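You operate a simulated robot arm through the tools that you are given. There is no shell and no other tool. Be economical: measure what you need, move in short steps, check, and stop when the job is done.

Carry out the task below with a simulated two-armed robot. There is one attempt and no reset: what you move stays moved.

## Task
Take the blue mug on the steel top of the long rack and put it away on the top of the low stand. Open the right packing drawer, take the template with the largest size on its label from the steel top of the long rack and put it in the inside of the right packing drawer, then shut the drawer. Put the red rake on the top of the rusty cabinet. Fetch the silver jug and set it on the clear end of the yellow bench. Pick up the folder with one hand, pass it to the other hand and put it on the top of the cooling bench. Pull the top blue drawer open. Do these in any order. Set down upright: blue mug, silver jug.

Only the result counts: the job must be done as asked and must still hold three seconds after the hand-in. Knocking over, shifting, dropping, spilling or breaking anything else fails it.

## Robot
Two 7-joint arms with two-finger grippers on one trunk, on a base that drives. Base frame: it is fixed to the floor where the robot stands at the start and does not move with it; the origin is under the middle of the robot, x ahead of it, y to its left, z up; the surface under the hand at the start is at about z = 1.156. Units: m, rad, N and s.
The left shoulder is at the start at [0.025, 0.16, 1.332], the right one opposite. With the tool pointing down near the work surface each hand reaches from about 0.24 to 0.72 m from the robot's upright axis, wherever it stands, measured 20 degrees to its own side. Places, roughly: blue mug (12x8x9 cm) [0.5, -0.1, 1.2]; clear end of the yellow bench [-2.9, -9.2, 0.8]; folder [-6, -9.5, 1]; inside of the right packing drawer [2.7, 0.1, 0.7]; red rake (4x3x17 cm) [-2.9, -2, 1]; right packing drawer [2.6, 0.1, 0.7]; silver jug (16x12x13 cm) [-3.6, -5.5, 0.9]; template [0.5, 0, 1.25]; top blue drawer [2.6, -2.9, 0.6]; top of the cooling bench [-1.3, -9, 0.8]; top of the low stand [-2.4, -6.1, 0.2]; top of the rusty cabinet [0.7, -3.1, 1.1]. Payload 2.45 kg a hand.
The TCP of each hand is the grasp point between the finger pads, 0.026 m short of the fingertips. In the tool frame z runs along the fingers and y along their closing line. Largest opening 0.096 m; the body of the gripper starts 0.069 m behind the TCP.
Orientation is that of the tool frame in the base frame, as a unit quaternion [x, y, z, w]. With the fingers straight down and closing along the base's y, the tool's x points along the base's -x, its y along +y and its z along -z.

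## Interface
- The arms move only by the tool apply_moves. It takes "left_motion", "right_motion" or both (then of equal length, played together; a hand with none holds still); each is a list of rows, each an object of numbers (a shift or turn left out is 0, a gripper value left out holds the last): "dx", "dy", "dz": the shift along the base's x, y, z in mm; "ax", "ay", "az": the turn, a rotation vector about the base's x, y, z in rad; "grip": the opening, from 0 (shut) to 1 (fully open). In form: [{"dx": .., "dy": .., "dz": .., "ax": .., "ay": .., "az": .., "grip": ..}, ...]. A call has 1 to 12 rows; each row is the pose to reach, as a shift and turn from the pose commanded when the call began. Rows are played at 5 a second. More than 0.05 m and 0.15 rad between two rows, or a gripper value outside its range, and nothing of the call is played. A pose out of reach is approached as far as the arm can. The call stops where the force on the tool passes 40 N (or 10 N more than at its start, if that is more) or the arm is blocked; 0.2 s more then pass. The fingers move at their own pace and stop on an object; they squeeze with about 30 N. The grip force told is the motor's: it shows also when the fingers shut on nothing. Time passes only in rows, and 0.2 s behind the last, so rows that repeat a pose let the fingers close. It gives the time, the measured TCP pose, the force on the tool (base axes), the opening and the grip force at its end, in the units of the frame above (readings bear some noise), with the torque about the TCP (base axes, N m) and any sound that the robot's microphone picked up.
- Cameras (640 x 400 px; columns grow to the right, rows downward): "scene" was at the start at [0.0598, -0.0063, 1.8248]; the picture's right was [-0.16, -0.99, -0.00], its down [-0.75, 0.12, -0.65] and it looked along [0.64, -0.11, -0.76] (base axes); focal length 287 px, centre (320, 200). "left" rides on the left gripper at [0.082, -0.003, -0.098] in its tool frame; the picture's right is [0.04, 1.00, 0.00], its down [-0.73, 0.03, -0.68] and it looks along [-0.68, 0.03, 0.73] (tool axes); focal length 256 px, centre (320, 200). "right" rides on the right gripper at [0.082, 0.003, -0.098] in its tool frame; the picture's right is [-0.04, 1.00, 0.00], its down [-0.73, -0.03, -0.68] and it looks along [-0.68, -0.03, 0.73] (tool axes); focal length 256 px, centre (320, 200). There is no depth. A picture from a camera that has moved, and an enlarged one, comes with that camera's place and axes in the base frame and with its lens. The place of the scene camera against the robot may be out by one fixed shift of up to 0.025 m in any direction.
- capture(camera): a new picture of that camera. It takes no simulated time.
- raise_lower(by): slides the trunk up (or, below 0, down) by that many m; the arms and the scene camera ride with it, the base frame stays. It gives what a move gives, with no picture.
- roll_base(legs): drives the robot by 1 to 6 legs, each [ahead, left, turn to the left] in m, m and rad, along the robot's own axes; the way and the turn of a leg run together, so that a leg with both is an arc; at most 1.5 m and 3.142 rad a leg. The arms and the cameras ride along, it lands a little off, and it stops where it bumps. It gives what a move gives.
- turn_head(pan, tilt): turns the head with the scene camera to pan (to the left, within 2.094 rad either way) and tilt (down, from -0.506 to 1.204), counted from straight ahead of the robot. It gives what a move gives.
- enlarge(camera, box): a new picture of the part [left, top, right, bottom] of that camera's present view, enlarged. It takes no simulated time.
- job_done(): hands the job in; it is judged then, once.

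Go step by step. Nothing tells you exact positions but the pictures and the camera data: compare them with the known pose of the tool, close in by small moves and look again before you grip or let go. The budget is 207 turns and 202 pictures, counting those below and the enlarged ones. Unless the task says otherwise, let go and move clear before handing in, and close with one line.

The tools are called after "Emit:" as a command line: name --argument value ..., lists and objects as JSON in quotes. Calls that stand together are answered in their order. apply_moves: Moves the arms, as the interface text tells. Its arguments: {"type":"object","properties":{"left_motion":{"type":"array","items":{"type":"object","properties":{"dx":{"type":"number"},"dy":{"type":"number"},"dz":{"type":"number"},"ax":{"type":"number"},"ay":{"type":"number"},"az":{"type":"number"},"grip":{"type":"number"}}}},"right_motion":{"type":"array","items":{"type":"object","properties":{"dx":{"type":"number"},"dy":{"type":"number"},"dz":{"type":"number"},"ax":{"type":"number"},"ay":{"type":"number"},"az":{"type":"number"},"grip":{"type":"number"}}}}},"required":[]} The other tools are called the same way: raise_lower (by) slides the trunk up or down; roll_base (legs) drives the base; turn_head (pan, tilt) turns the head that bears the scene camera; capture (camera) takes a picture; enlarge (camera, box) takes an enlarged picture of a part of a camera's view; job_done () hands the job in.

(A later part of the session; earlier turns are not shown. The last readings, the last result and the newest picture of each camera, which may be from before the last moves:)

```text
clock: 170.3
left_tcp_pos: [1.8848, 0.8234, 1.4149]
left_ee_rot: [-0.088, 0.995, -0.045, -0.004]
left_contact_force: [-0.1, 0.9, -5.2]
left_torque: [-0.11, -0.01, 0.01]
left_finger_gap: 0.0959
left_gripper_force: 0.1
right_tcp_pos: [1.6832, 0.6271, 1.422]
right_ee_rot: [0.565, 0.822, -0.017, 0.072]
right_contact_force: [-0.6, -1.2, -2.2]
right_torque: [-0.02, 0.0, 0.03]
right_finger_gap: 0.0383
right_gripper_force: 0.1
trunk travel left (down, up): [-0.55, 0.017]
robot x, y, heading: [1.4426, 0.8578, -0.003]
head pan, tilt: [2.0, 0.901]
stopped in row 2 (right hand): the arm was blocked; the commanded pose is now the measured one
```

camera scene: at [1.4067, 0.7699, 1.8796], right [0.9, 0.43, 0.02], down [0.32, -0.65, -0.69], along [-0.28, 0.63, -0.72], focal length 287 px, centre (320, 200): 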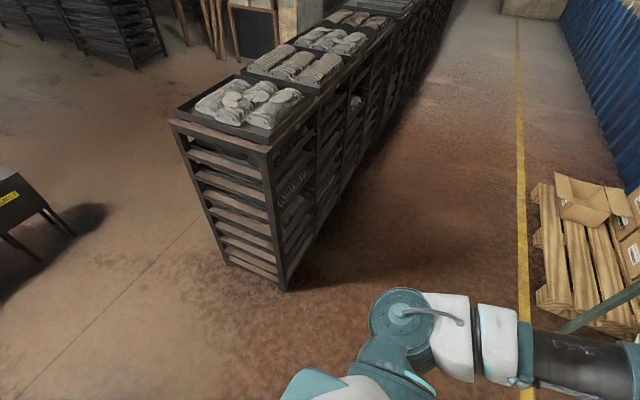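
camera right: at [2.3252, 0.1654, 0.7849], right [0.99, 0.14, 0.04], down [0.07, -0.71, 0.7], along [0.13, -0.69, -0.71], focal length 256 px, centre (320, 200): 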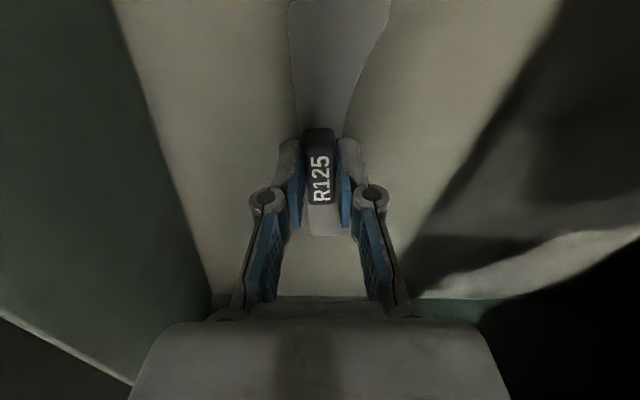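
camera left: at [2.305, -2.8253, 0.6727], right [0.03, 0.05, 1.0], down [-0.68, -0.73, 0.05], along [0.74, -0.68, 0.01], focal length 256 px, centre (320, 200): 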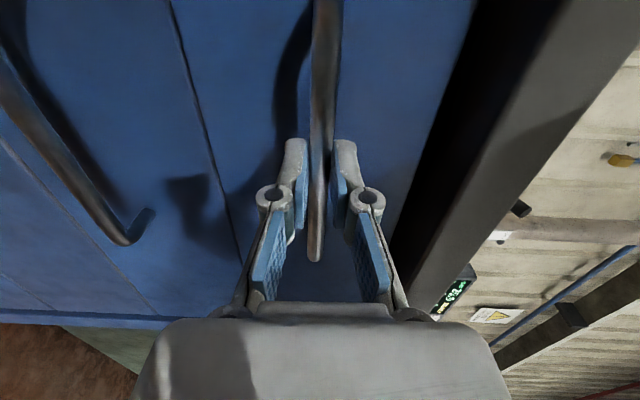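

Emit:
turn_head --pan -2.0 --tilt 0.8

Emit:
turn_head --pan 2.0 --tilt 0.9

Emit:
turn_head --pan -2.0 --tilt 0.8

Emit:
capture --camera "scene"

```text
clock: 173.6
left_tcp_pos: [1.9009, 0.7402, 1.4207]
left_ee_rot: [-0.085, 0.996, -0.012, 0.003]
left_contact_force: [-0.1, -1.2, 0.6]
left_torque: [0.1, 0.01, 0.01]
left_finger_gap: 0.0959
left_gripper_force: 0.1
right_tcp_pos: [1.698, 0.5395, 1.4116]
right_ee_rot: [0.568, 0.821, 0.0, 0.06]
right_contact_force: [-0.4, -2.0, 1.1]
right_torque: [0.14, 0.04, 0.01]
right_finger_gap: 0.0383
right_gripper_force: 0.0
trunk travel left (down, up): [-0.55, 0.017]
robot x, y, heading: [1.4459, 0.861, -0.012]
head pan, tilt: [-2.0, 0.799]
```

```text
clock: 176.8
left_tcp_pos: [1.8385, 0.7336, 1.4282]
left_ee_rot: [-0.084, 0.996, -0.01, 0.023]
left_contact_force: [-8.5, -1.7, 0.4]
left_torque: [0.14, -0.78, 0.01]
left_finger_gap: 0.0959
left_gripper_force: 0.1
right_tcp_pos: [1.6368, 0.5431, 1.4144]
right_ee_rot: [0.547, 0.832, -0.009, 0.093]
right_contact_force: [-1.2, -0.4, 0.9]
right_torque: [0.04, -0.05, -0.05]
right_finger_gap: 0.0385
right_gripper_force: 0.2
trunk travel left (down, up): [-0.55, 0.017]
robot x, y, heading: [1.4224, 0.8432, -0.016]
head pan, tilt: [2.0, 0.901]
```

```text
clock: 180.1
left_tcp_pos: [2.002, 0.7204, 1.4303]
left_ee_rot: [0.011, 0.998, -0.061, -0.012]
left_contact_force: [0.6, -4.3, 4.0]
left_torque: [0.41, -0.05, -0.06]
left_finger_gap: 0.096
left_gripper_force: 0.2
right_tcp_pos: [1.7526, 0.5796, 1.43]
right_ee_rot: [0.642, 0.762, -0.03, 0.077]
right_contact_force: [-2.1, -2.4, 1.4]
right_torque: [0.24, -0.21, 0.03]
right_finger_gap: 0.0385
right_gripper_force: 0.0
trunk travel left (down, up): [-0.55, 0.017]
robot x, y, heading: [1.5757, 0.8495, -0.236]
head pan, tilt: [-2.0, 0.799]
```

```text
117 pictures are left
camera scene: at [1.5168, 0.7538, 1.8818], right [-0.79, 0.61, 0.02], down [0.43, 0.58, -0.69], along [-0.43, -0.53, -0.73], focal length 287 px, centre (320, 200)
```

scene: 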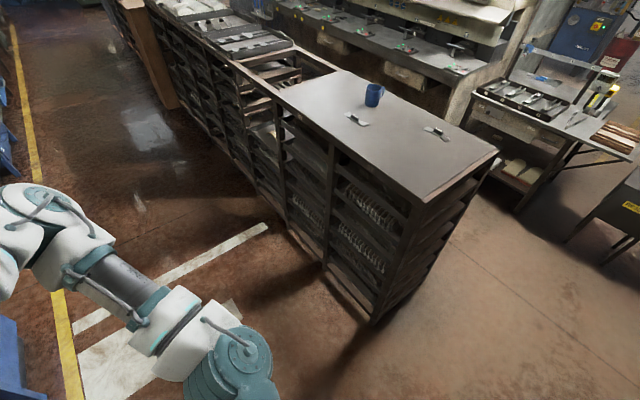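

The base has started to drift and turn while rocking; I lower the trunk right away to steady it.

Emit:
raise_lower --by -0.35

Emit:
turn_head --pan -0.5 --tilt 0.8

Emit:
capture --camera "scene"

```text
clock: 180.4
left_tcp_pos: [1.9153, 0.9433, 1.4433]
left_ee_rot: [-0.035, 0.995, -0.094, 0.021]
left_contact_force: [-0.4, 1.9, 6.8]
left_torque: [-0.07, 0.06, -0.03]
left_finger_gap: 0.0958
left_gripper_force: 0.1
right_tcp_pos: [1.6732, 0.77, 1.44]
right_ee_rot: [0.597, 0.787, -0.066, 0.139]
right_contact_force: [-0.8, 1.3, 1.1]
right_torque: [-0.07, -0.1, 0.07]
right_finger_gap: 0.0384
right_gripper_force: 0.0
trunk travel left (down, up): [-0.549, 0.017]
robot x, y, heading: [1.5194, 0.9087, -0.167]
head pan, tilt: [-2.0, 0.799]
stopped: the arm was blocked; the commanded pose is now the measured one
```

```text
clock: 182.1
left_tcp_pos: [1.9217, 0.7911, 1.438]
left_ee_rot: [-0.053, 0.997, -0.046, 0.023]
left_contact_force: [-2.5, 1.3, 2.2]
left_torque: [-0.02, -0.29, 0.01]
left_finger_gap: 0.096
left_gripper_force: 0.1
right_tcp_pos: [1.6772, 0.6246, 1.4198]
right_ee_rot: [0.575, 0.808, -0.05, 0.118]
right_contact_force: [-0.1, 1.4, 1.0]
right_torque: [-0.02, 0.0, -0.04]
right_finger_gap: 0.0384
right_gripper_force: 0.1
trunk travel left (down, up): [-0.549, 0.017]
robot x, y, heading: [1.5163, 0.877, -0.145]
head pan, tilt: [-0.499, 0.799]
```

```text
116 pictures are left
camera scene: at [1.5322, 0.8614, 1.8802], right [-0.6, -0.8, 0.0], down [-0.56, 0.42, -0.71], along [0.57, -0.43, -0.7], focal length 287 px, centre (320, 200)
```

scene: 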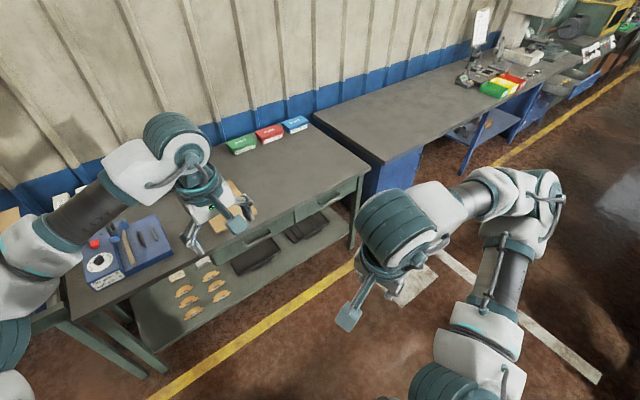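

Emit:
raise_lower --by -0.35

Emit:
raise_lower --by -0.01

Emit:
raise_lower --by -0.01

```text
clock: 182.7
left_tcp_pos: [1.972, 0.8843, 1.4166]
left_ee_rot: [0.027, 0.995, -0.091, 0.0]
left_contact_force: [0.5, -1.0, 0.6]
left_torque: [0.1, 0.08, -0.03]
left_finger_gap: 0.0958
left_gripper_force: 0.0
right_tcp_pos: [1.7458, 0.7249, 1.4358]
right_ee_rot: [0.69, 0.718, -0.037, 0.09]
right_contact_force: [0.5, -2.5, 1.5]
right_torque: [0.12, -0.01, 0.0]
right_finger_gap: 0.0385
right_gripper_force: 0.0
trunk travel left (down, up): [-0.536, 0.031]
robot x, y, heading: [1.5753, 0.8846, -0.204]
head pan, tilt: [-0.499, 0.799]
stopped: the arm was blocked; the commanded pose is now the measured one
```

```text
clock: 183.3
left_tcp_pos: [1.9076, 0.7376, 1.4099]
left_ee_rot: [-0.031, 0.999, -0.034, 0.028]
left_contact_force: [-4.9, -1.9, 0.4]
left_torque: [0.16, -0.35, -0.01]
left_finger_gap: 0.096
left_gripper_force: 0.1
right_tcp_pos: [1.6484, 0.6074, 1.381]
right_ee_rot: [0.595, 0.797, -0.028, 0.096]
right_contact_force: [2.4, -2.3, 1.7]
right_torque: [0.2, 0.19, -0.05]
right_finger_gap: 0.0385
right_gripper_force: 0.0
trunk travel left (down, up): [-0.526, 0.041]
robot x, y, heading: [1.5223, 0.8854, -0.209]
head pan, tilt: [-0.499, 0.799]
stopped: the arm was blocked; the commanded pose is now the measured one
```

```text
clock: 183.9
left_tcp_pos: [1.9309, 0.8776, 1.3872]
left_ee_rot: [0.026, 0.996, -0.089, 0.001]
left_contact_force: [1.5, 1.3, -4.9]
left_torque: [-0.16, 0.07, 0.02]
left_finger_gap: 0.0956
left_gripper_force: 0.1
right_tcp_pos: [1.7078, 0.7212, 1.4037]
right_ee_rot: [0.712, 0.695, -0.035, 0.088]
right_contact_force: [-1.1, 0.2, -0.4]
right_torque: [0.0, -0.09, 0.05]
right_finger_gap: 0.0386
right_gripper_force: 0.1
trunk travel left (down, up): [-0.515, 0.052]
robot x, y, heading: [1.5364, 0.8847, -0.212]
head pan, tilt: [-0.499, 0.799]
stopped: the arm was blocked; the commanded pose is now the measured one
```

Emit:
turn_head --pan -0.45 --tilt 0.8

Emit:
turn_head --pan -0.4 --tilt 0.8

Emit:
turn_head --pan -0.35 --tilt 0.8

Emit:
turn_head --pan -0.3 --tilt 0.8

Emit:
turn_head --pan -0.25 --tilt 0.8

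Emit:
turn_head --pan -0.2 --tilt 0.8

```text
clock: 184.5
left_tcp_pos: [1.8977, 0.7905, 1.4007]
left_ee_rot: [-0.006, 0.998, -0.058, 0.02]
left_contact_force: [-7.1, -2.0, 2.3]
left_torque: [0.22, -0.64, 0.0]
left_finger_gap: 0.0959
left_gripper_force: 0.0
right_tcp_pos: [1.656, 0.6465, 1.3848]
right_ee_rot: [0.652, 0.75, -0.041, 0.104]
right_contact_force: [2.3, -0.3, 2.9]
right_torque: [0.01, 0.21, -0.06]
right_finger_gap: 0.0383
right_gripper_force: 0.0
trunk travel left (down, up): [-0.515, 0.052]
robot x, y, heading: [1.5212, 0.8811, -0.207]
head pan, tilt: [-0.45, 0.799]
```

```text
clock: 185.1
left_tcp_pos: [1.955, 0.9424, 1.3923]
left_ee_rot: [-0.013, 0.994, -0.104, 0.0]
left_contact_force: [5.7, 0.9, 0.6]
left_torque: [-0.04, 0.49, -0.03]
left_finger_gap: 0.096
left_gripper_force: 0.1
right_tcp_pos: [1.709, 0.7834, 1.4011]
right_ee_rot: [0.661, 0.738, -0.071, 0.112]
right_contact_force: [-2.4, 2.2, -2.9]
right_torque: [-0.27, -0.24, 0.12]
right_finger_gap: 0.0383
right_gripper_force: 0.0
trunk travel left (down, up): [-0.515, 0.052]
robot x, y, heading: [1.5373, 0.8972, -0.207]
head pan, tilt: [-0.4, 0.799]
```

```text
clock: 185.8
left_tcp_pos: [1.8951, 0.7487, 1.4012]
left_ee_rot: [-0.001, 0.999, -0.048, 0.018]
left_contact_force: [-1.9, 1.2, 0.4]
left_torque: [-0.16, -0.18, 0.0]
left_finger_gap: 0.0961
left_gripper_force: 0.0
right_tcp_pos: [1.6555, 0.5943, 1.3849]
right_ee_rot: [0.671, 0.736, -0.016, 0.083]
right_contact_force: [1.4, -0.2, 2.0]
right_torque: [0.05, 0.29, -0.06]
right_finger_gap: 0.0385
right_gripper_force: 0.1
trunk travel left (down, up): [-0.515, 0.052]
robot x, y, heading: [1.5242, 0.8692, -0.207]
head pan, tilt: [-0.351, 0.799]
```

```text
clock: 186.4
left_tcp_pos: [1.9453, 0.9704, 1.3916]
left_ee_rot: [-0.01, 0.993, -0.115, 0.0]
left_contact_force: [2.8, 0.6, 0.2]
left_torque: [-0.1, 0.28, -0.01]
left_finger_gap: 0.0962
left_gripper_force: 0.1
right_tcp_pos: [1.6979, 0.8157, 1.4041]
right_ee_rot: [0.656, 0.741, -0.081, 0.122]
right_contact_force: [-0.6, -1.8, 0.5]
right_torque: [0.14, -0.04, 0.07]
right_finger_gap: 0.0384
right_gripper_force: 0.1
trunk travel left (down, up): [-0.515, 0.052]
robot x, y, heading: [1.5284, 0.9058, -0.219]
head pan, tilt: [-0.3, 0.799]
```

```text
clock: 187.0
left_tcp_pos: [1.9058, 0.7304, 1.3962]
left_ee_rot: [0.01, 0.999, -0.045, 0.011]
left_contact_force: [-2.2, 1.8, -2.4]
left_torque: [-0.07, -0.25, -0.05]
left_finger_gap: 0.096
left_gripper_force: 0.0
right_tcp_pos: [1.6635, 0.5795, 1.3829]
right_ee_rot: [0.679, 0.73, -0.014, 0.078]
right_contact_force: [0.9, 1.5, 0.2]
right_torque: [-0.1, 0.12, -0.03]
right_finger_gap: 0.0383
right_gripper_force: 0.0
trunk travel left (down, up): [-0.515, 0.052]
robot x, y, heading: [1.5311, 0.8706, -0.223]
head pan, tilt: [-0.25, 0.799]
```

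```text
clock: 187.7
left_tcp_pos: [1.93, 0.9732, 1.3964]
left_ee_rot: [-0.003, 0.993, -0.116, 0.005]
left_contact_force: [2.0, 1.0, 0.9]
left_torque: [-0.01, 0.19, 0.01]
left_finger_gap: 0.096
left_gripper_force: 0.0
right_tcp_pos: [1.6806, 0.8217, 1.4052]
right_ee_rot: [0.66, 0.736, -0.079, 0.126]
right_contact_force: [-1.3, -0.8, -1.7]
right_torque: [0.05, -0.19, 0.13]
right_finger_gap: 0.0383
right_gripper_force: 0.0
trunk travel left (down, up): [-0.515, 0.052]
robot x, y, heading: [1.5187, 0.9106, -0.235]
head pan, tilt: [-0.201, 0.799]
```

Emit:
roll_base --legs '[[0, 0, 0.22]]'

Emit:
raise_lower --by -0.05

Emit:
raise_lower --by -0.1

```text
clock: 188.4
left_tcp_pos: [1.888, 0.7101, 1.3988]
left_ee_rot: [0.015, 0.999, -0.044, 0.013]
left_contact_force: [-0.6, -2.1, 1.3]
left_torque: [0.24, -0.1, 0.01]
left_finger_gap: 0.0961
left_gripper_force: 0.1
right_tcp_pos: [1.6301, 0.5767, 1.376]
right_ee_rot: [0.703, 0.706, -0.03, 0.081]
right_contact_force: [0.3, -1.4, 0.8]
right_torque: [0.19, 0.05, -0.01]
right_finger_gap: 0.0382
right_gripper_force: 0.0
trunk travel left (down, up): [-0.515, 0.052]
robot x, y, heading: [1.5071, 0.8732, -0.288]
head pan, tilt: [-0.201, 0.799]
stopped in leg 1: the robot was blocked; the commanded pose is now the measured one
```

```text
clock: 188.8
left_tcp_pos: [1.9194, 0.9151, 1.3962]
left_ee_rot: [0.005, 0.993, -0.113, 0.01]
left_contact_force: [1.9, 0.9, 1.4]
left_torque: [-0.13, 0.22, -0.03]
left_finger_gap: 0.0958
left_gripper_force: 0.0
right_tcp_pos: [1.6535, 0.7792, 1.3936]
right_ee_rot: [0.685, 0.71, -0.092, 0.135]
right_contact_force: [-1.3, 0.0, 0.2]
right_torque: [-0.06, -0.11, 0.12]
right_finger_gap: 0.0382
right_gripper_force: 0.0
trunk travel left (down, up): [-0.512, 0.055]
robot x, y, heading: [1.5223, 0.8844, -0.287]
head pan, tilt: [-0.201, 0.799]
stopped: the arm was blocked; the commanded pose is now the measured one
```

```text
clock: 189.3
left_tcp_pos: [1.8529, 0.6802, 1.3756]
left_ee_rot: [0.014, 0.999, -0.032, 0.033]
left_contact_force: [-2.9, -0.4, -1.2]
left_torque: [0.05, -0.33, -0.02]
left_finger_gap: 0.0962
left_gripper_force: 0.2
right_tcp_pos: [1.5891, 0.56, 1.3381]
right_ee_rot: [0.692, 0.714, -0.034, 0.1]
right_contact_force: [0.7, -0.5, -0.7]
right_torque: [0.02, -0.02, -0.05]
right_finger_gap: 0.0384
right_gripper_force: 0.0
trunk travel left (down, up): [-0.493, 0.074]
robot x, y, heading: [1.5124, 0.8691, -0.295]
head pan, tilt: [-0.201, 0.799]
stopped: the arm was blocked; the commanded pose is now the measured one
```

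Emit:
raise_lower --by -0.2

Emit:
raise_lower --by -0.2

Emit:
raise_lower --by -0.2

Emit:
raise_lower --by -0.2

Emit:
raise_lower --by -0.2

Emit:
raise_lower --by -0.2

```text
clock: 189.8
left_tcp_pos: [1.9052, 0.89, 1.358]
left_ee_rot: [0.021, 0.995, -0.1, 0.015]
left_contact_force: [6.0, 3.7, 0.7]
left_torque: [-0.27, 0.49, -0.06]
left_finger_gap: 0.0958
left_gripper_force: 0.1
right_tcp_pos: [1.6528, 0.7501, 1.3563]
right_ee_rot: [0.739, 0.657, -0.078, 0.126]
right_contact_force: [-1.0, -0.5, 0.2]
right_torque: [-0.03, -0.12, 0.08]
right_finger_gap: 0.0383
right_gripper_force: 0.0
trunk travel left (down, up): [-0.481, 0.085]
robot x, y, heading: [1.5131, 0.8835, -0.295]
head pan, tilt: [-0.201, 0.799]
stopped: the arm was blocked; the commanded pose is now the measured one
```

```text
clock: 190.4
left_tcp_pos: [1.8312, 0.6872, 1.345]
left_ee_rot: [0.009, 0.998, -0.026, 0.049]
left_contact_force: [-2.7, 1.4, -0.9]
left_torque: [-0.01, -0.24, -0.04]
left_finger_gap: 0.0958
left_gripper_force: 0.0
right_tcp_pos: [1.5748, 0.5704, 1.3104]
right_ee_rot: [0.718, 0.688, -0.032, 0.097]
right_contact_force: [0.4, -1.9, -0.6]
right_torque: [0.24, 0.08, -0.05]
right_finger_gap: 0.0385
right_gripper_force: 0.0
trunk travel left (down, up): [-0.462, 0.105]
robot x, y, heading: [1.5064, 0.8715, -0.302]
head pan, tilt: [-0.201, 0.799]
stopped: the arm was blocked; the commanded pose is now the measured one
```

```text
clock: 190.9
left_tcp_pos: [1.8783, 0.8837, 1.3249]
left_ee_rot: [0.026, 0.995, -0.095, 0.028]
left_contact_force: [4.8, 1.1, 2.0]
left_torque: [-0.05, 0.43, -0.07]
left_finger_gap: 0.0959
left_gripper_force: 0.1
right_tcp_pos: [1.6396, 0.7462, 1.3202]
right_ee_rot: [0.774, 0.615, -0.064, 0.132]
right_contact_force: [0.3, 0.2, 0.9]
right_torque: [-0.03, -0.14, 0.08]
right_finger_gap: 0.0383
right_gripper_force: 0.1
trunk travel left (down, up): [-0.449, 0.118]
robot x, y, heading: [1.514, 0.888, -0.295]
head pan, tilt: [-0.201, 0.799]
stopped: the arm was blocked; the commanded pose is now the measured one
```

```text
clock: 191.6
left_tcp_pos: [1.8103, 0.6917, 1.309]
left_ee_rot: [0.001, 0.998, -0.023, 0.062]
left_contact_force: [-3.7, 0.0, -1.2]
left_torque: [-0.02, -0.34, -0.01]
left_finger_gap: 0.0961
left_gripper_force: 0.1
right_tcp_pos: [1.5602, 0.5822, 1.2778]
right_ee_rot: [0.75, 0.655, -0.019, 0.088]
right_contact_force: [1.5, -2.0, -0.8]
right_torque: [0.21, 0.13, -0.06]
right_finger_gap: 0.0388
right_gripper_force: 0.4
trunk travel left (down, up): [-0.427, 0.139]
robot x, y, heading: [1.5003, 0.8756, -0.3]
head pan, tilt: [-0.201, 0.799]
stopped: the arm was blocked; the commanded pose is now the measured one
```

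```text
clock: 192.0
left_tcp_pos: [1.8381, 0.8319, 1.2942]
left_ee_rot: [0.03, 0.996, -0.076, 0.047]
left_contact_force: [-1.5, -1.1, -8.0]
left_torque: [-0.02, -0.15, 0.0]
left_finger_gap: 0.0961
left_gripper_force: 0.1
right_tcp_pos: [1.5732, 0.6197, 1.287]
right_ee_rot: [0.738, 0.608, -0.183, 0.226]
right_contact_force: [13.1, -616.2, 163.0]
right_torque: [41.74, 5.12, 14.4]
right_finger_gap: 0.0383
right_gripper_force: 0.1
trunk travel left (down, up): [-0.42, 0.147]
robot x, y, heading: [1.5003, 0.8695, -0.308]
head pan, tilt: [-0.201, 0.799]
stopped: the force on the tool passed its limit at 257 N (the readings are from after the stop); the commanded pose is now the measured one
```

```text
clock: 192.3
left_tcp_pos: [1.8729, 0.9658, 1.2897]
left_ee_rot: [0.005, 0.992, -0.121, 0.04]
left_contact_force: [0.8, -1.2, 0.6]
left_torque: [0.13, 0.08, 0.02]
left_finger_gap: 0.0958
left_gripper_force: 0.1
right_tcp_pos: [1.6048, 0.7518, 1.3068]
right_ee_rot: [0.718, 0.613, -0.21, 0.255]
right_contact_force: [101.9, -264.1, 129.0]
right_torque: [20.17, 7.3, -0.88]
right_finger_gap: 0.0384
right_gripper_force: 0.0
trunk travel left (down, up): [-0.419, 0.148]
robot x, y, heading: [1.5073, 0.8925, -0.3]
head pan, tilt: [-0.201, 0.799]
stopped: the force on the tool passed its limit at 655 N (the readings are from after the stop); the commanded pose is now the measured one
```

The right hand has drifted in against the robot's own body through the repeated stops; I move it outward at once.

Emit:
apply_moves --right_motion '[{"dx": 30, "dy": -30}, {"dx": 60, "dy": -60}, {"dx": 90, "dy": -90}, {"dx": 120, "dy": -110}, {"dx": 150, "dy": -130}, {"dx": 180, "dy": -150}]'

Emit:
capture --camera "scene"

Emit:
capture --camera "right"

```text
clock: 192.7
left_tcp_pos: [1.7965, 0.7427, 1.3032]
left_ee_rot: [0.014, 0.997, -0.038, 0.072]
left_contact_force: [-3.6, -0.7, -1.7]
left_torque: [0.04, -0.27, 0.02]
left_finger_gap: 0.0959
left_gripper_force: 0.1
right_tcp_pos: [1.5685, 0.5188, 1.2716]
right_ee_rot: [0.742, 0.623, -0.135, 0.206]
right_contact_force: [-2.2, -2.0, -1.0]
right_torque: [0.03, -0.26, 0.09]
right_finger_gap: 0.0382
right_gripper_force: 0.1
trunk travel left (down, up): [-0.419, 0.148]
robot x, y, heading: [1.503, 0.8718, -0.306]
head pan, tilt: [-0.201, 0.799]
stopped in row 2 (right hand): the arm was blocked; the commanded pose is now the measured one
```

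```text
115 pictures are left
camera scene: at [1.5327, 0.7622, 1.7455], right [-0.48, -0.87, -0.05], down [-0.62, 0.38, -0.69], along [0.62, -0.3, -0.72], focal length 287 px, centre (320, 200)
```

scene: 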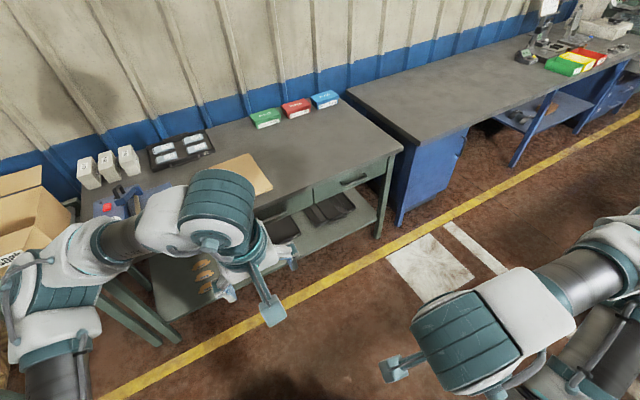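

```text
114 pictures are left
camera right: at [1.5828, 0.6351, 1.3207], right [0.97, -0.18, 0.16], down [-0.2, -0.31, 0.93], along [-0.11, -0.93, -0.34], focal length 256 px, centre (320, 200)
```

right: 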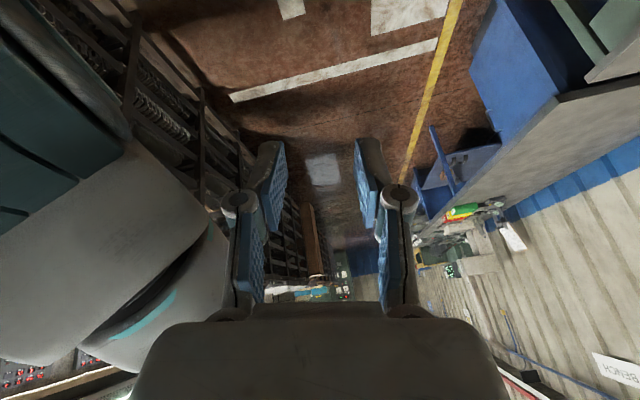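

Emit:
apply_moves --right_motion '[{"dx": 30, "dy": -30}, {"dx": 60, "dy": -60}, {"dx": 90, "dy": -90}, {"dx": 120, "dy": -110}, {"dx": 150, "dy": -130}, {"dx": 180, "dy": -150}]'

Emit:
turn_head --pan -0.2 --tilt -0.4

Emit:
turn_head --pan -0.2 --tilt 0.9

Emit:
turn_head --pan -0.2 --tilt -0.4

Emit:
turn_head --pan -0.2 --tilt 0.8

```text
clock: 193.2
left_tcp_pos: [1.8563, 0.9579, 1.289]
left_ee_rot: [0.007, 0.993, -0.11, 0.053]
left_contact_force: [1.4, 0.9, 0.7]
left_torque: [-0.05, 0.19, -0.01]
left_finger_gap: 0.0962
left_gripper_force: 0.0
right_tcp_pos: [1.6633, 0.6835, 1.3008]
right_ee_rot: [0.736, 0.605, -0.189, 0.239]
right_contact_force: [0.5, 2.5, -1.1]
right_torque: [-0.27, 0.06, -0.01]
right_finger_gap: 0.0383
right_gripper_force: 0.2
trunk travel left (down, up): [-0.419, 0.148]
robot x, y, heading: [1.5073, 0.8844, -0.298]
head pan, tilt: [-0.201, 0.799]
stopped in row 2 (right hand): the arm was blocked; the commanded pose is now the measured one
```

```text
clock: 194.6
left_tcp_pos: [1.8404, 0.8966, 1.2942]
left_ee_rot: [-0.004, 0.994, -0.087, 0.064]
left_contact_force: [1.5, 3.8, 0.4]
left_torque: [-0.27, 0.18, -0.06]
left_finger_gap: 0.0957
left_gripper_force: 0.0
right_tcp_pos: [1.6445, 0.6284, 1.2883]
right_ee_rot: [0.721, 0.618, -0.194, 0.247]
right_contact_force: [1.7, 2.8, -2.5]
right_torque: [-0.3, 0.09, -0.08]
right_finger_gap: 0.0384
right_gripper_force: 0.0
trunk travel left (down, up): [-0.419, 0.148]
robot x, y, heading: [1.5025, 0.88, -0.3]
head pan, tilt: [-0.201, -0.4]
```

```text
clock: 196.1
left_tcp_pos: [1.8021, 0.8045, 1.3029]
left_ee_rot: [0.022, 0.996, -0.058, 0.068]
left_contact_force: [-1.7, -0.2, 0.3]
left_torque: [-0.05, -0.17, -0.08]
left_finger_gap: 0.0961
left_gripper_force: 0.1
right_tcp_pos: [1.6116, 0.5307, 1.2797]
right_ee_rot: [0.759, 0.605, -0.137, 0.2]
right_contact_force: [-0.9, 3.9, -0.4]
right_torque: [-0.34, -0.04, 0.02]
right_finger_gap: 0.0385
right_gripper_force: 0.0
trunk travel left (down, up): [-0.419, 0.148]
robot x, y, heading: [1.4957, 0.866, -0.306]
head pan, tilt: [-0.201, 0.901]
```

```text
clock: 197.6
left_tcp_pos: [1.8678, 0.9797, 1.2878]
left_ee_rot: [0.007, 0.992, -0.118, 0.05]
left_contact_force: [2.8, -0.6, 1.4]
left_torque: [0.07, 0.28, 0.02]
left_finger_gap: 0.0957
left_gripper_force: 0.0
right_tcp_pos: [1.6696, 0.705, 1.3049]
right_ee_rot: [0.733, 0.603, -0.197, 0.245]
right_contact_force: [-0.8, -2.1, -0.6]
right_torque: [0.1, 0.01, 0.03]
right_finger_gap: 0.0383
right_gripper_force: 0.0
trunk travel left (down, up): [-0.419, 0.148]
robot x, y, heading: [1.5113, 0.8945, -0.306]
head pan, tilt: [-0.201, -0.4]
```

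```text
clock: 198.9
left_tcp_pos: [1.8415, 0.8576, 1.2981]
left_ee_rot: [-0.004, 0.995, -0.075, 0.067]
left_contact_force: [0.0, 1.1, 1.1]
left_torque: [-0.11, 0.09, -0.07]
left_finger_gap: 0.0958
left_gripper_force: 0.1
right_tcp_pos: [1.6495, 0.586, 1.2843]
right_ee_rot: [0.724, 0.621, -0.181, 0.238]
right_contact_force: [2.1, 1.5, 1.6]
right_torque: [-0.07, 0.12, -0.11]
right_finger_gap: 0.0384
right_gripper_force: 0.0
trunk travel left (down, up): [-0.419, 0.148]
robot x, y, heading: [1.5099, 0.8687, -0.292]
head pan, tilt: [-0.201, 0.799]
```

Emit:
roll_base --legs '[[0.1, 0, 0]]'

Emit:
roll_base --legs '[[-0.1, 0, 0]]'

Emit:
raise_lower --by -0.3

```text
clock: 200.0
left_tcp_pos: [1.8524, 0.9526, 1.2924]
left_ee_rot: [-0.049, 0.992, -0.087, 0.08]
left_contact_force: [1.8, 3.5, 0.8]
left_torque: [-0.3, 0.1, -0.05]
left_finger_gap: 0.0958
left_gripper_force: 0.1
right_tcp_pos: [1.6748, 0.664, 1.2896]
right_ee_rot: [0.713, 0.633, -0.174, 0.245]
right_contact_force: [0.3, 2.8, -1.0]
right_torque: [-0.26, 0.03, -0.03]
right_finger_gap: 0.0385
right_gripper_force: 0.1
trunk travel left (down, up): [-0.419, 0.148]
robot x, y, heading: [1.5256, 0.8849, -0.231]
head pan, tilt: [-0.201, 0.799]
stopped in leg 1: the robot was blocked; the commanded pose is now the measured one
```

```text
clock: 200.7
left_tcp_pos: [1.8477, 0.9997, 1.2836]
left_ee_rot: [-0.015, 0.992, -0.107, 0.071]
left_contact_force: [2.6, 1.5, 0.5]
left_torque: [-0.12, 0.21, -0.03]
left_finger_gap: 0.0959
left_gripper_force: 0.0
right_tcp_pos: [1.6822, 0.7164, 1.3013]
right_ee_rot: [0.739, 0.614, -0.16, 0.224]
right_contact_force: [0.2, -0.2, 0.4]
right_torque: [-0.06, 0.01, -0.03]
right_finger_gap: 0.0385
right_gripper_force: 0.1
trunk travel left (down, up): [-0.419, 0.148]
robot x, y, heading: [1.5219, 0.8798, -0.227]
head pan, tilt: [-0.201, 0.799]
stopped in leg 1: the robot was blocked; the commanded pose is now the measured one
```

```text
clock: 201.3
left_tcp_pos: [1.7904, 0.7984, 1.2897]
left_ee_rot: [-0.002, 0.995, -0.034, 0.096]
left_contact_force: [-1.7, -1.3, 0.2]
left_torque: [0.08, -0.19, -0.01]
left_finger_gap: 0.0962
left_gripper_force: 0.1
right_tcp_pos: [1.6249, 0.5203, 1.2571]
right_ee_rot: [0.754, 0.62, -0.106, 0.188]
right_contact_force: [-1.1, -0.8, 0.2]
right_torque: [0.04, -0.06, 0.01]
right_finger_gap: 0.0383
right_gripper_force: 0.1
trunk travel left (down, up): [-0.408, 0.159]
robot x, y, heading: [1.5159, 0.8593, -0.232]
head pan, tilt: [-0.201, 0.799]
stopped: the arm was blocked; the commanded pose is now the measured one
```

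Emit:
raise_lower --by -0.3

Emit:
raise_lower --by -0.3

Emit:
raise_lower --by -0.3

Emit:
apply_moves --right_motion '[{"dx": 40, "dy": -25}, {"dx": 80, "dy": -50}, {"dx": 120, "dy": -75}]'

Emit:
raise_lower --by -0.3

Emit:
raise_lower --by -0.3

Emit:
raise_lower --by -0.3

```text
clock: 201.8
left_tcp_pos: [1.8343, 1.0105, 1.2629]
left_ee_rot: [-0.018, 0.991, -0.106, 0.081]
left_contact_force: [1.9, 1.3, 0.5]
left_torque: [-0.14, 0.12, 0.01]
left_finger_gap: 0.096
left_gripper_force: 0.1
right_tcp_pos: [1.671, 0.726, 1.2826]
right_ee_rot: [0.749, 0.605, -0.156, 0.221]
right_contact_force: [0.4, 0.3, 0.4]
right_torque: [-0.06, 0.02, 0.04]
right_finger_gap: 0.0386
right_gripper_force: 0.0
trunk travel left (down, up): [-0.4, 0.167]
robot x, y, heading: [1.518, 0.8786, -0.232]
head pan, tilt: [-0.201, 0.799]
stopped: the arm was blocked; the commanded pose is now the measured one
```

```text
clock: 202.3
left_tcp_pos: [1.7788, 0.7983, 1.2719]
left_ee_rot: [-0.015, 0.994, -0.026, 0.107]
left_contact_force: [-2.1, 0.0, -1.6]
left_torque: [0.08, -0.17, -0.01]
left_finger_gap: 0.0961
left_gripper_force: 0.2
right_tcp_pos: [1.6138, 0.5203, 1.2344]
right_ee_rot: [0.761, 0.613, -0.103, 0.184]
right_contact_force: [-1.8, -0.8, -2.4]
right_torque: [-0.01, -0.19, 0.06]
right_finger_gap: 0.0384
right_gripper_force: 0.1
trunk travel left (down, up): [-0.39, 0.177]
robot x, y, heading: [1.5098, 0.8587, -0.23]
head pan, tilt: [-0.201, 0.799]
stopped: the arm was blocked; the commanded pose is now the measured one
```

```text
clock: 202.8
left_tcp_pos: [1.822, 1.0156, 1.2426]
left_ee_rot: [-0.021, 0.99, -0.1, 0.093]
left_contact_force: [1.0, 0.9, 0.0]
left_torque: [-0.08, 0.1, 0.03]
left_finger_gap: 0.0956
left_gripper_force: 0.1
right_tcp_pos: [1.6584, 0.7301, 1.2604]
right_ee_rot: [0.764, 0.588, -0.153, 0.216]
right_contact_force: [-0.1, 0.5, -0.4]
right_torque: [-0.12, -0.07, 0.04]
right_finger_gap: 0.0384
right_gripper_force: 0.1
trunk travel left (down, up): [-0.382, 0.185]
robot x, y, heading: [1.5172, 0.8779, -0.228]
head pan, tilt: [-0.201, 0.799]
stopped: the arm was blocked; the commanded pose is now the measured one
```

```text
clock: 203.3
left_tcp_pos: [1.7656, 0.8007, 1.261]
left_ee_rot: [-0.028, 0.992, -0.017, 0.124]
left_contact_force: [-2.3, 0.0, -1.1]
left_torque: [0.04, -0.18, -0.04]
left_finger_gap: 0.0959
left_gripper_force: 0.0
right_tcp_pos: [1.6521, 0.4903, 1.2167]
right_ee_rot: [0.771, 0.606, -0.093, 0.172]
right_contact_force: [-1.8, -2.9, -0.5]
right_torque: [0.21, -0.16, 0.04]
right_finger_gap: 0.0383
right_gripper_force: 0.1
trunk travel left (down, up): [-0.382, 0.185]
robot x, y, heading: [1.5108, 0.8591, -0.234]
head pan, tilt: [-0.201, 0.799]
stopped in row 2 (right hand): the arm was blocked; the commanded pose is now the measured one
```

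```text
clock: 203.8
left_tcp_pos: [1.8049, 1.0202, 1.2281]
left_ee_rot: [-0.025, 0.99, -0.088, 0.11]
left_contact_force: [3.7, 2.2, 1.7]
left_torque: [-0.13, 0.31, 0.01]
left_finger_gap: 0.0961
left_gripper_force: 0.0
right_tcp_pos: [1.6971, 0.6985, 1.2483]
right_ee_rot: [0.78, 0.575, -0.142, 0.201]
right_contact_force: [-0.3, 2.3, -2.8]
right_torque: [-0.37, 0.0, 0.03]
right_finger_gap: 0.0386
right_gripper_force: 0.2
trunk travel left (down, up): [-0.373, 0.193]
robot x, y, heading: [1.5111, 0.8819, -0.223]
head pan, tilt: [-0.201, 0.799]
stopped: the arm was blocked; the commanded pose is now the measured one
```

```text
clock: 204.4
left_tcp_pos: [1.7515, 0.8111, 1.2365]
left_ee_rot: [-0.038, 0.989, -0.011, 0.142]
left_contact_force: [-1.0, 1.1, -0.1]
left_torque: [-0.05, -0.14, -0.05]
left_finger_gap: 0.0958
left_gripper_force: 0.1
right_tcp_pos: [1.6346, 0.4995, 1.1955]
right_ee_rot: [0.777, 0.597, -0.096, 0.174]
right_contact_force: [-3.5, -4.6, -1.1]
right_torque: [0.36, -0.23, 0.11]
right_finger_gap: 0.0385
right_gripper_force: 0.0
trunk travel left (down, up): [-0.362, 0.204]
robot x, y, heading: [1.4985, 0.8611, -0.229]
head pan, tilt: [-0.201, 0.799]
stopped: the arm was blocked; the commanded pose is now the measured one
```

```text
clock: 204.9
left_tcp_pos: [1.7881, 1.0266, 1.2017]
left_ee_rot: [-0.034, 0.988, -0.08, 0.128]
left_contact_force: [3.3, 1.5, 1.6]
left_torque: [-0.08, 0.36, -0.01]
left_finger_gap: 0.096
left_gripper_force: 0.1
right_tcp_pos: [1.6779, 0.7044, 1.2261]
right_ee_rot: [0.795, 0.558, -0.139, 0.194]
right_contact_force: [1.0, 2.8, -1.8]
right_torque: [-0.32, 0.02, 0.04]
right_finger_gap: 0.038
right_gripper_force: 0.1
trunk travel left (down, up): [-0.353, 0.213]
robot x, y, heading: [1.5065, 0.8813, -0.228]
head pan, tilt: [-0.201, 0.799]
stopped: the arm was blocked; the commanded pose is now the measured one
```

I stop pumping it with commands and just let time pass with slow tilt turns.

Emit:
turn_head --pan -0.2 --tilt -0.5

Emit:
turn_head --pan -0.2 --tilt 1.0

Emit:
turn_head --pan -0.2 --tilt -0.5

Emit:
turn_head --pan -0.2 --tilt 1.0

Emit:
turn_head --pan -0.2 --tilt -0.5

Emit:
turn_head --pan -0.2 --tilt 1.0

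Emit:
turn_head --pan -0.2 --tilt 0.9

Emit:
turn_head --pan -0.2 --tilt 0.8

```text
clock: 206.4
left_tcp_pos: [1.7607, 0.9148, 1.2163]
left_ee_rot: [-0.037, 0.988, -0.042, 0.142]
left_contact_force: [-1.2, 0.4, 0.5]
left_torque: [-0.07, -0.08, -0.06]
left_finger_gap: 0.096
left_gripper_force: 0.1
right_tcp_pos: [1.6467, 0.5942, 1.2067]
right_ee_rot: [0.791, 0.572, -0.118, 0.182]
right_contact_force: [1.1, 0.7, 1.6]
right_torque: [0.02, 0.06, -0.02]
right_finger_gap: 0.0382
right_gripper_force: 0.1
trunk travel left (down, up): [-0.353, 0.213]
robot x, y, heading: [1.5008, 0.8668, -0.228]
head pan, tilt: [-0.201, -0.499]
```

```text
clock: 208.0
left_tcp_pos: [1.7847, 1.0226, 1.205]
left_ee_rot: [-0.035, 0.988, -0.079, 0.127]
left_contact_force: [1.9, -0.4, 0.5]
left_torque: [0.07, 0.2, 0.07]
left_finger_gap: 0.096
left_gripper_force: 0.1
right_tcp_pos: [1.6744, 0.7007, 1.2266]
right_ee_rot: [0.792, 0.561, -0.137, 0.197]
right_contact_force: [-0.4, 0.6, -1.9]
right_torque: [-0.18, -0.01, 0.05]
right_finger_gap: 0.0382
right_gripper_force: 0.1
trunk travel left (down, up): [-0.353, 0.213]
robot x, y, heading: [1.5088, 0.8822, -0.233]
head pan, tilt: [-0.201, 1.0]
```

```text
clock: 209.6
left_tcp_pos: [1.7415, 0.8557, 1.2226]
left_ee_rot: [-0.014, 0.989, -0.027, 0.141]
left_contact_force: [-1.4, 1.7, 0.1]
left_torque: [-0.13, -0.07, -0.1]
left_finger_gap: 0.0958
left_gripper_force: 0.0
right_tcp_pos: [1.6319, 0.5339, 1.2043]
right_ee_rot: [0.808, 0.562, -0.091, 0.154]
right_contact_force: [-1.0, 1.2, -0.2]
right_torque: [0.02, 0.0, 0.0]
right_finger_gap: 0.0382
right_gripper_force: 0.0
trunk travel left (down, up): [-0.353, 0.213]
robot x, y, heading: [1.4958, 0.8541, -0.227]
head pan, tilt: [-0.201, -0.499]
```

```text
clock: 211.2
left_tcp_pos: [1.7962, 1.0341, 1.2048]
left_ee_rot: [-0.036, 0.988, -0.085, 0.123]
left_contact_force: [1.0, -0.1, 1.1]
left_torque: [0.07, 0.11, 0.05]
left_finger_gap: 0.0959
left_gripper_force: 0.0
right_tcp_pos: [1.6841, 0.7109, 1.2279]
right_ee_rot: [0.788, 0.565, -0.144, 0.2]
right_contact_force: [0.8, -1.3, 0.0]
right_torque: [0.02, -0.03, 0.02]
right_finger_gap: 0.0388
right_gripper_force: 0.0
trunk travel left (down, up): [-0.353, 0.213]
robot x, y, heading: [1.5086, 0.8863, -0.232]
head pan, tilt: [-0.201, 1.0]
```

```text
clock: 212.8
left_tcp_pos: [1.7412, 0.8916, 1.2194]
left_ee_rot: [-0.019, 0.989, -0.03, 0.142]
left_contact_force: [-1.9, 0.9, -0.2]
left_torque: [-0.09, -0.04, -0.05]
left_finger_gap: 0.0961
left_gripper_force: 0.1
right_tcp_pos: [1.636, 0.5678, 1.2098]
right_ee_rot: [0.81, 0.558, -0.096, 0.155]
right_contact_force: [0.2, -0.1, -1.6]
right_torque: [-0.03, -0.02, -0.03]
right_finger_gap: 0.0384
right_gripper_force: 0.0
trunk travel left (down, up): [-0.353, 0.213]
robot x, y, heading: [1.4911, 0.8605, -0.222]
head pan, tilt: [-0.201, -0.499]
```

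```text
clock: 214.4
left_tcp_pos: [1.7969, 0.9772, 1.2096]
left_ee_rot: [-0.059, 0.987, -0.06, 0.134]
left_contact_force: [0.9, 3.0, -0.7]
left_torque: [-0.26, 0.05, -0.05]
left_finger_gap: 0.096
left_gripper_force: 0.0
right_tcp_pos: [1.6855, 0.653, 1.215]
right_ee_rot: [0.776, 0.583, -0.137, 0.2]
right_contact_force: [1.3, 3.9, -1.5]
right_torque: [-0.41, 0.07, -0.04]
right_finger_gap: 0.0382
right_gripper_force: 0.0
trunk travel left (down, up): [-0.353, 0.213]
robot x, y, heading: [1.5181, 0.8726, -0.22]
head pan, tilt: [-0.201, 1.0]
```

```text
clock: 215.0
left_tcp_pos: [1.7632, 1.016, 1.2068]
left_ee_rot: [-0.031, 0.988, -0.073, 0.135]
left_contact_force: [1.6, 0.8, 0.8]
left_torque: [-0.09, 0.18, 0.0]
left_finger_gap: 0.0959
left_gripper_force: 0.1
right_tcp_pos: [1.6556, 0.6922, 1.2273]
right_ee_rot: [0.799, 0.557, -0.125, 0.189]
right_contact_force: [-1.9, -0.1, 1.0]
right_torque: [-0.01, -0.13, 0.11]
right_finger_gap: 0.0385
right_gripper_force: 0.1
trunk travel left (down, up): [-0.353, 0.213]
robot x, y, heading: [1.4995, 0.8844, -0.225]
head pan, tilt: [-0.201, 0.901]
```

```text
clock: 215.7
left_tcp_pos: [1.7317, 0.8501, 1.2221]
left_ee_rot: [-0.014, 0.989, -0.021, 0.144]
left_contact_force: [-1.7, -0.3, -1.0]
left_torque: [-0.01, -0.15, -0.02]
left_finger_gap: 0.0961
left_gripper_force: 0.1
right_tcp_pos: [1.6233, 0.5258, 1.2022]
right_ee_rot: [0.807, 0.564, -0.086, 0.152]
right_contact_force: [-1.0, -0.6, 0.0]
right_torque: [0.06, -0.08, 0.02]
right_finger_gap: 0.0384
right_gripper_force: 0.0
trunk travel left (down, up): [-0.353, 0.213]
robot x, y, heading: [1.4938, 0.8546, -0.223]
head pan, tilt: [-0.201, 0.799]
```

Emit:
apply_moves --left_motion '[{"dx": 45, "dy": 0}, {"dx": 90, "dy": 0}, {"dx": 130}]' --right_motion '[{"dx": 35, "dy": -30}, {"dx": 70, "dy": -60}, {"dx": 105, "dy": -90}]'

Emit:
raise_lower --by -0.4

Emit:
raise_lower --by -0.4

Emit:
apply_moves --left_motion '[{"dx": 45, "dy": 0}, {"dx": 90, "dy": 0}, {"dx": 130}]' --right_motion '[{"dx": 35, "dy": -30}, {"dx": 70, "dy": -60}, {"dx": 105, "dy": -90}]'

Emit:
raise_lower --by -0.4

Emit:
raise_lower --by -0.4

Emit:
raise_lower --by -0.4

Emit:
raise_lower --by -0.4

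```text
clock: 216.1
left_tcp_pos: [1.7875, 1.0908, 1.1873]
left_ee_rot: [-0.021, 0.987, -0.095, 0.13]
left_contact_force: [2.3, 4.0, 0.3]
left_torque: [-0.39, 0.19, -0.08]
left_finger_gap: 0.096
left_gripper_force: 0.0
right_tcp_pos: [1.6988, 0.7442, 1.2341]
right_ee_rot: [0.802, 0.549, -0.136, 0.192]
right_contact_force: [-1.1, 3.3, -2.4]
right_torque: [-0.41, -0.11, 0.15]
right_finger_gap: 0.0384
right_gripper_force: 0.0
trunk travel left (down, up): [-0.353, 0.213]
robot x, y, heading: [1.4802, 0.8818, -0.186]
head pan, tilt: [-0.201, 0.799]
stopped in row 2 (right hand): the arm was blocked; the commanded pose is now the measured one
```

```text
clock: 216.7
left_tcp_pos: [1.7587, 0.8955, 1.2089]
left_ee_rot: [-0.032, 0.986, 0.0, 0.164]
left_contact_force: [-3.5, -2.6, 0.2]
left_torque: [0.29, -0.41, -0.01]
left_finger_gap: 0.0956
left_gripper_force: 0.0
right_tcp_pos: [1.6587, 0.5366, 1.1875]
right_ee_rot: [0.795, 0.578, -0.093, 0.161]
right_contact_force: [-1.3, -4.6, 1.3]
right_torque: [0.45, 0.02, 0.0]
right_finger_gap: 0.0384
right_gripper_force: 0.1
right hand out of reach, approached as far as the arm can: row 1
trunk travel left (down, up): [-0.345, 0.222]
robot x, y, heading: [1.4841, 0.8635, -0.179]
head pan, tilt: [-0.201, 0.799]
stopped: the arm was blocked; the commanded pose is now the measured one
```

```text
clock: 217.2
left_tcp_pos: [1.7714, 1.102, 1.1664]
left_ee_rot: [-0.019, 0.985, -0.072, 0.154]
left_contact_force: [1.2, 4.1, 0.1]
left_torque: [-0.35, 0.15, -0.05]
left_finger_gap: 0.0959
left_gripper_force: 0.1
right_tcp_pos: [1.6857, 0.7497, 1.2148]
right_ee_rot: [0.801, 0.549, -0.135, 0.196]
right_contact_force: [0.1, 1.8, -1.2]
right_torque: [-0.2, -0.02, 0.05]
right_finger_gap: 0.0388
right_gripper_force: 0.1
right hand out of reach, approached as far as the arm can: row 1
trunk travel left (down, up): [-0.335, 0.232]
robot x, y, heading: [1.4756, 0.8862, -0.168]
head pan, tilt: [-0.201, 0.799]
stopped: the arm was blocked; the commanded pose is now the measured one
```

```text
clock: 217.7
left_tcp_pos: [1.7996, 0.8973, 1.2]
left_ee_rot: [-0.014, 0.983, 0.022, 0.182]
left_contact_force: [-1.9, -2.3, -0.6]
left_torque: [0.25, -0.2, -0.01]
left_finger_gap: 0.0958
left_gripper_force: 0.1
right_tcp_pos: [1.6881, 0.4956, 1.1704]
right_ee_rot: [0.805, 0.57, -0.079, 0.148]
right_contact_force: [-1.1, -3.5, 1.2]
right_torque: [0.33, -0.13, 0.04]
right_finger_gap: 0.0383
right_gripper_force: 0.2
trunk travel left (down, up): [-0.335, 0.232]
robot x, y, heading: [1.4703, 0.8627, -0.168]
head pan, tilt: [-0.201, 0.799]
stopped in row 2 (left hand): the arm was blocked; the commanded pose is now the measured one
```

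```text
clock: 218.3
left_tcp_pos: [1.8187, 1.112, 1.1575]
left_ee_rot: [-0.011, 0.984, -0.054, 0.172]
left_contact_force: [0.5, 6.3, 1.3]
left_torque: [-0.52, 0.08, -0.09]
left_finger_gap: 0.096
left_gripper_force: 0.0
right_tcp_pos: [1.7171, 0.7154, 1.2045]
right_ee_rot: [0.801, 0.548, -0.136, 0.2]
right_contact_force: [0.9, 1.8, -1.1]
right_torque: [-0.15, 0.01, 0.01]
right_finger_gap: 0.0386
right_gripper_force: 0.1
right hand out of reach, approached as far as the arm can: row 1
trunk travel left (down, up): [-0.326, 0.24]
robot x, y, heading: [1.4725, 0.8851, -0.169]
head pan, tilt: [-0.201, 0.799]
stopped: the arm was blocked; the commanded pose is now the measured one
```

```text
clock: 218.8
left_tcp_pos: [1.7824, 0.9084, 1.1853]
left_ee_rot: [-0.003, 0.979, 0.042, 0.197]
left_contact_force: [-0.9, -2.4, -0.1]
left_torque: [0.15, -0.08, -0.02]
left_finger_gap: 0.096
left_gripper_force: 0.1
right_tcp_pos: [1.6724, 0.5033, 1.1516]
right_ee_rot: [0.808, 0.564, -0.084, 0.151]
right_contact_force: [-1.2, -3.0, 0.8]
right_torque: [0.36, -0.13, 0.05]
right_finger_gap: 0.0383
right_gripper_force: 0.1
right hand out of reach, approached as far as the arm can: row 1
trunk travel left (down, up): [-0.318, 0.249]
robot x, y, heading: [1.4657, 0.8675, -0.169]
head pan, tilt: [-0.201, 0.799]
stopped: the arm was blocked; the commanded pose is now the measured one
```

```text
clock: 219.3
left_tcp_pos: [1.8033, 1.1224, 1.1408]
left_ee_rot: [-0.007, 0.981, -0.036, 0.188]
left_contact_force: [0.6, 4.1, 0.8]
left_torque: [-0.35, 0.06, -0.06]
left_finger_gap: 0.096
left_gripper_force: 0.0
right_tcp_pos: [1.699, 0.7201, 1.1859]
right_ee_rot: [0.802, 0.544, -0.137, 0.203]
right_contact_force: [1.2, 0.3, -0.2]
right_torque: [-0.1, 0.08, 0.01]
right_finger_gap: 0.0383
right_gripper_force: 0.1
right hand out of reach, approached as far as the arm can: row 1
trunk travel left (down, up): [-0.309, 0.258]
robot x, y, heading: [1.4675, 0.8836, -0.165]
head pan, tilt: [-0.201, 0.799]
stopped: the arm was blocked; the commanded pose is now the measured one
```

```text
clock: 219.8
left_tcp_pos: [1.7696, 0.9174, 1.1676]
left_ee_rot: [0.004, 0.977, 0.057, 0.208]
left_contact_force: [-1.2, -2.6, -0.2]
left_torque: [0.21, -0.14, 0.03]
left_finger_gap: 0.0961
left_gripper_force: 0.0
right_tcp_pos: [1.6571, 0.5071, 1.1343]
right_ee_rot: [0.812, 0.557, -0.087, 0.152]
right_contact_force: [-1.7, -3.2, 1.3]
right_torque: [0.23, -0.11, 0.05]
right_finger_gap: 0.0382
right_gripper_force: 0.1
right hand out of reach, approached as far as the arm can: row 1
trunk travel left (down, up): [-0.301, 0.266]
robot x, y, heading: [1.464, 0.8651, -0.162]
head pan, tilt: [-0.201, 0.799]
stopped: the arm was blocked; the commanded pose is now the measured one
```

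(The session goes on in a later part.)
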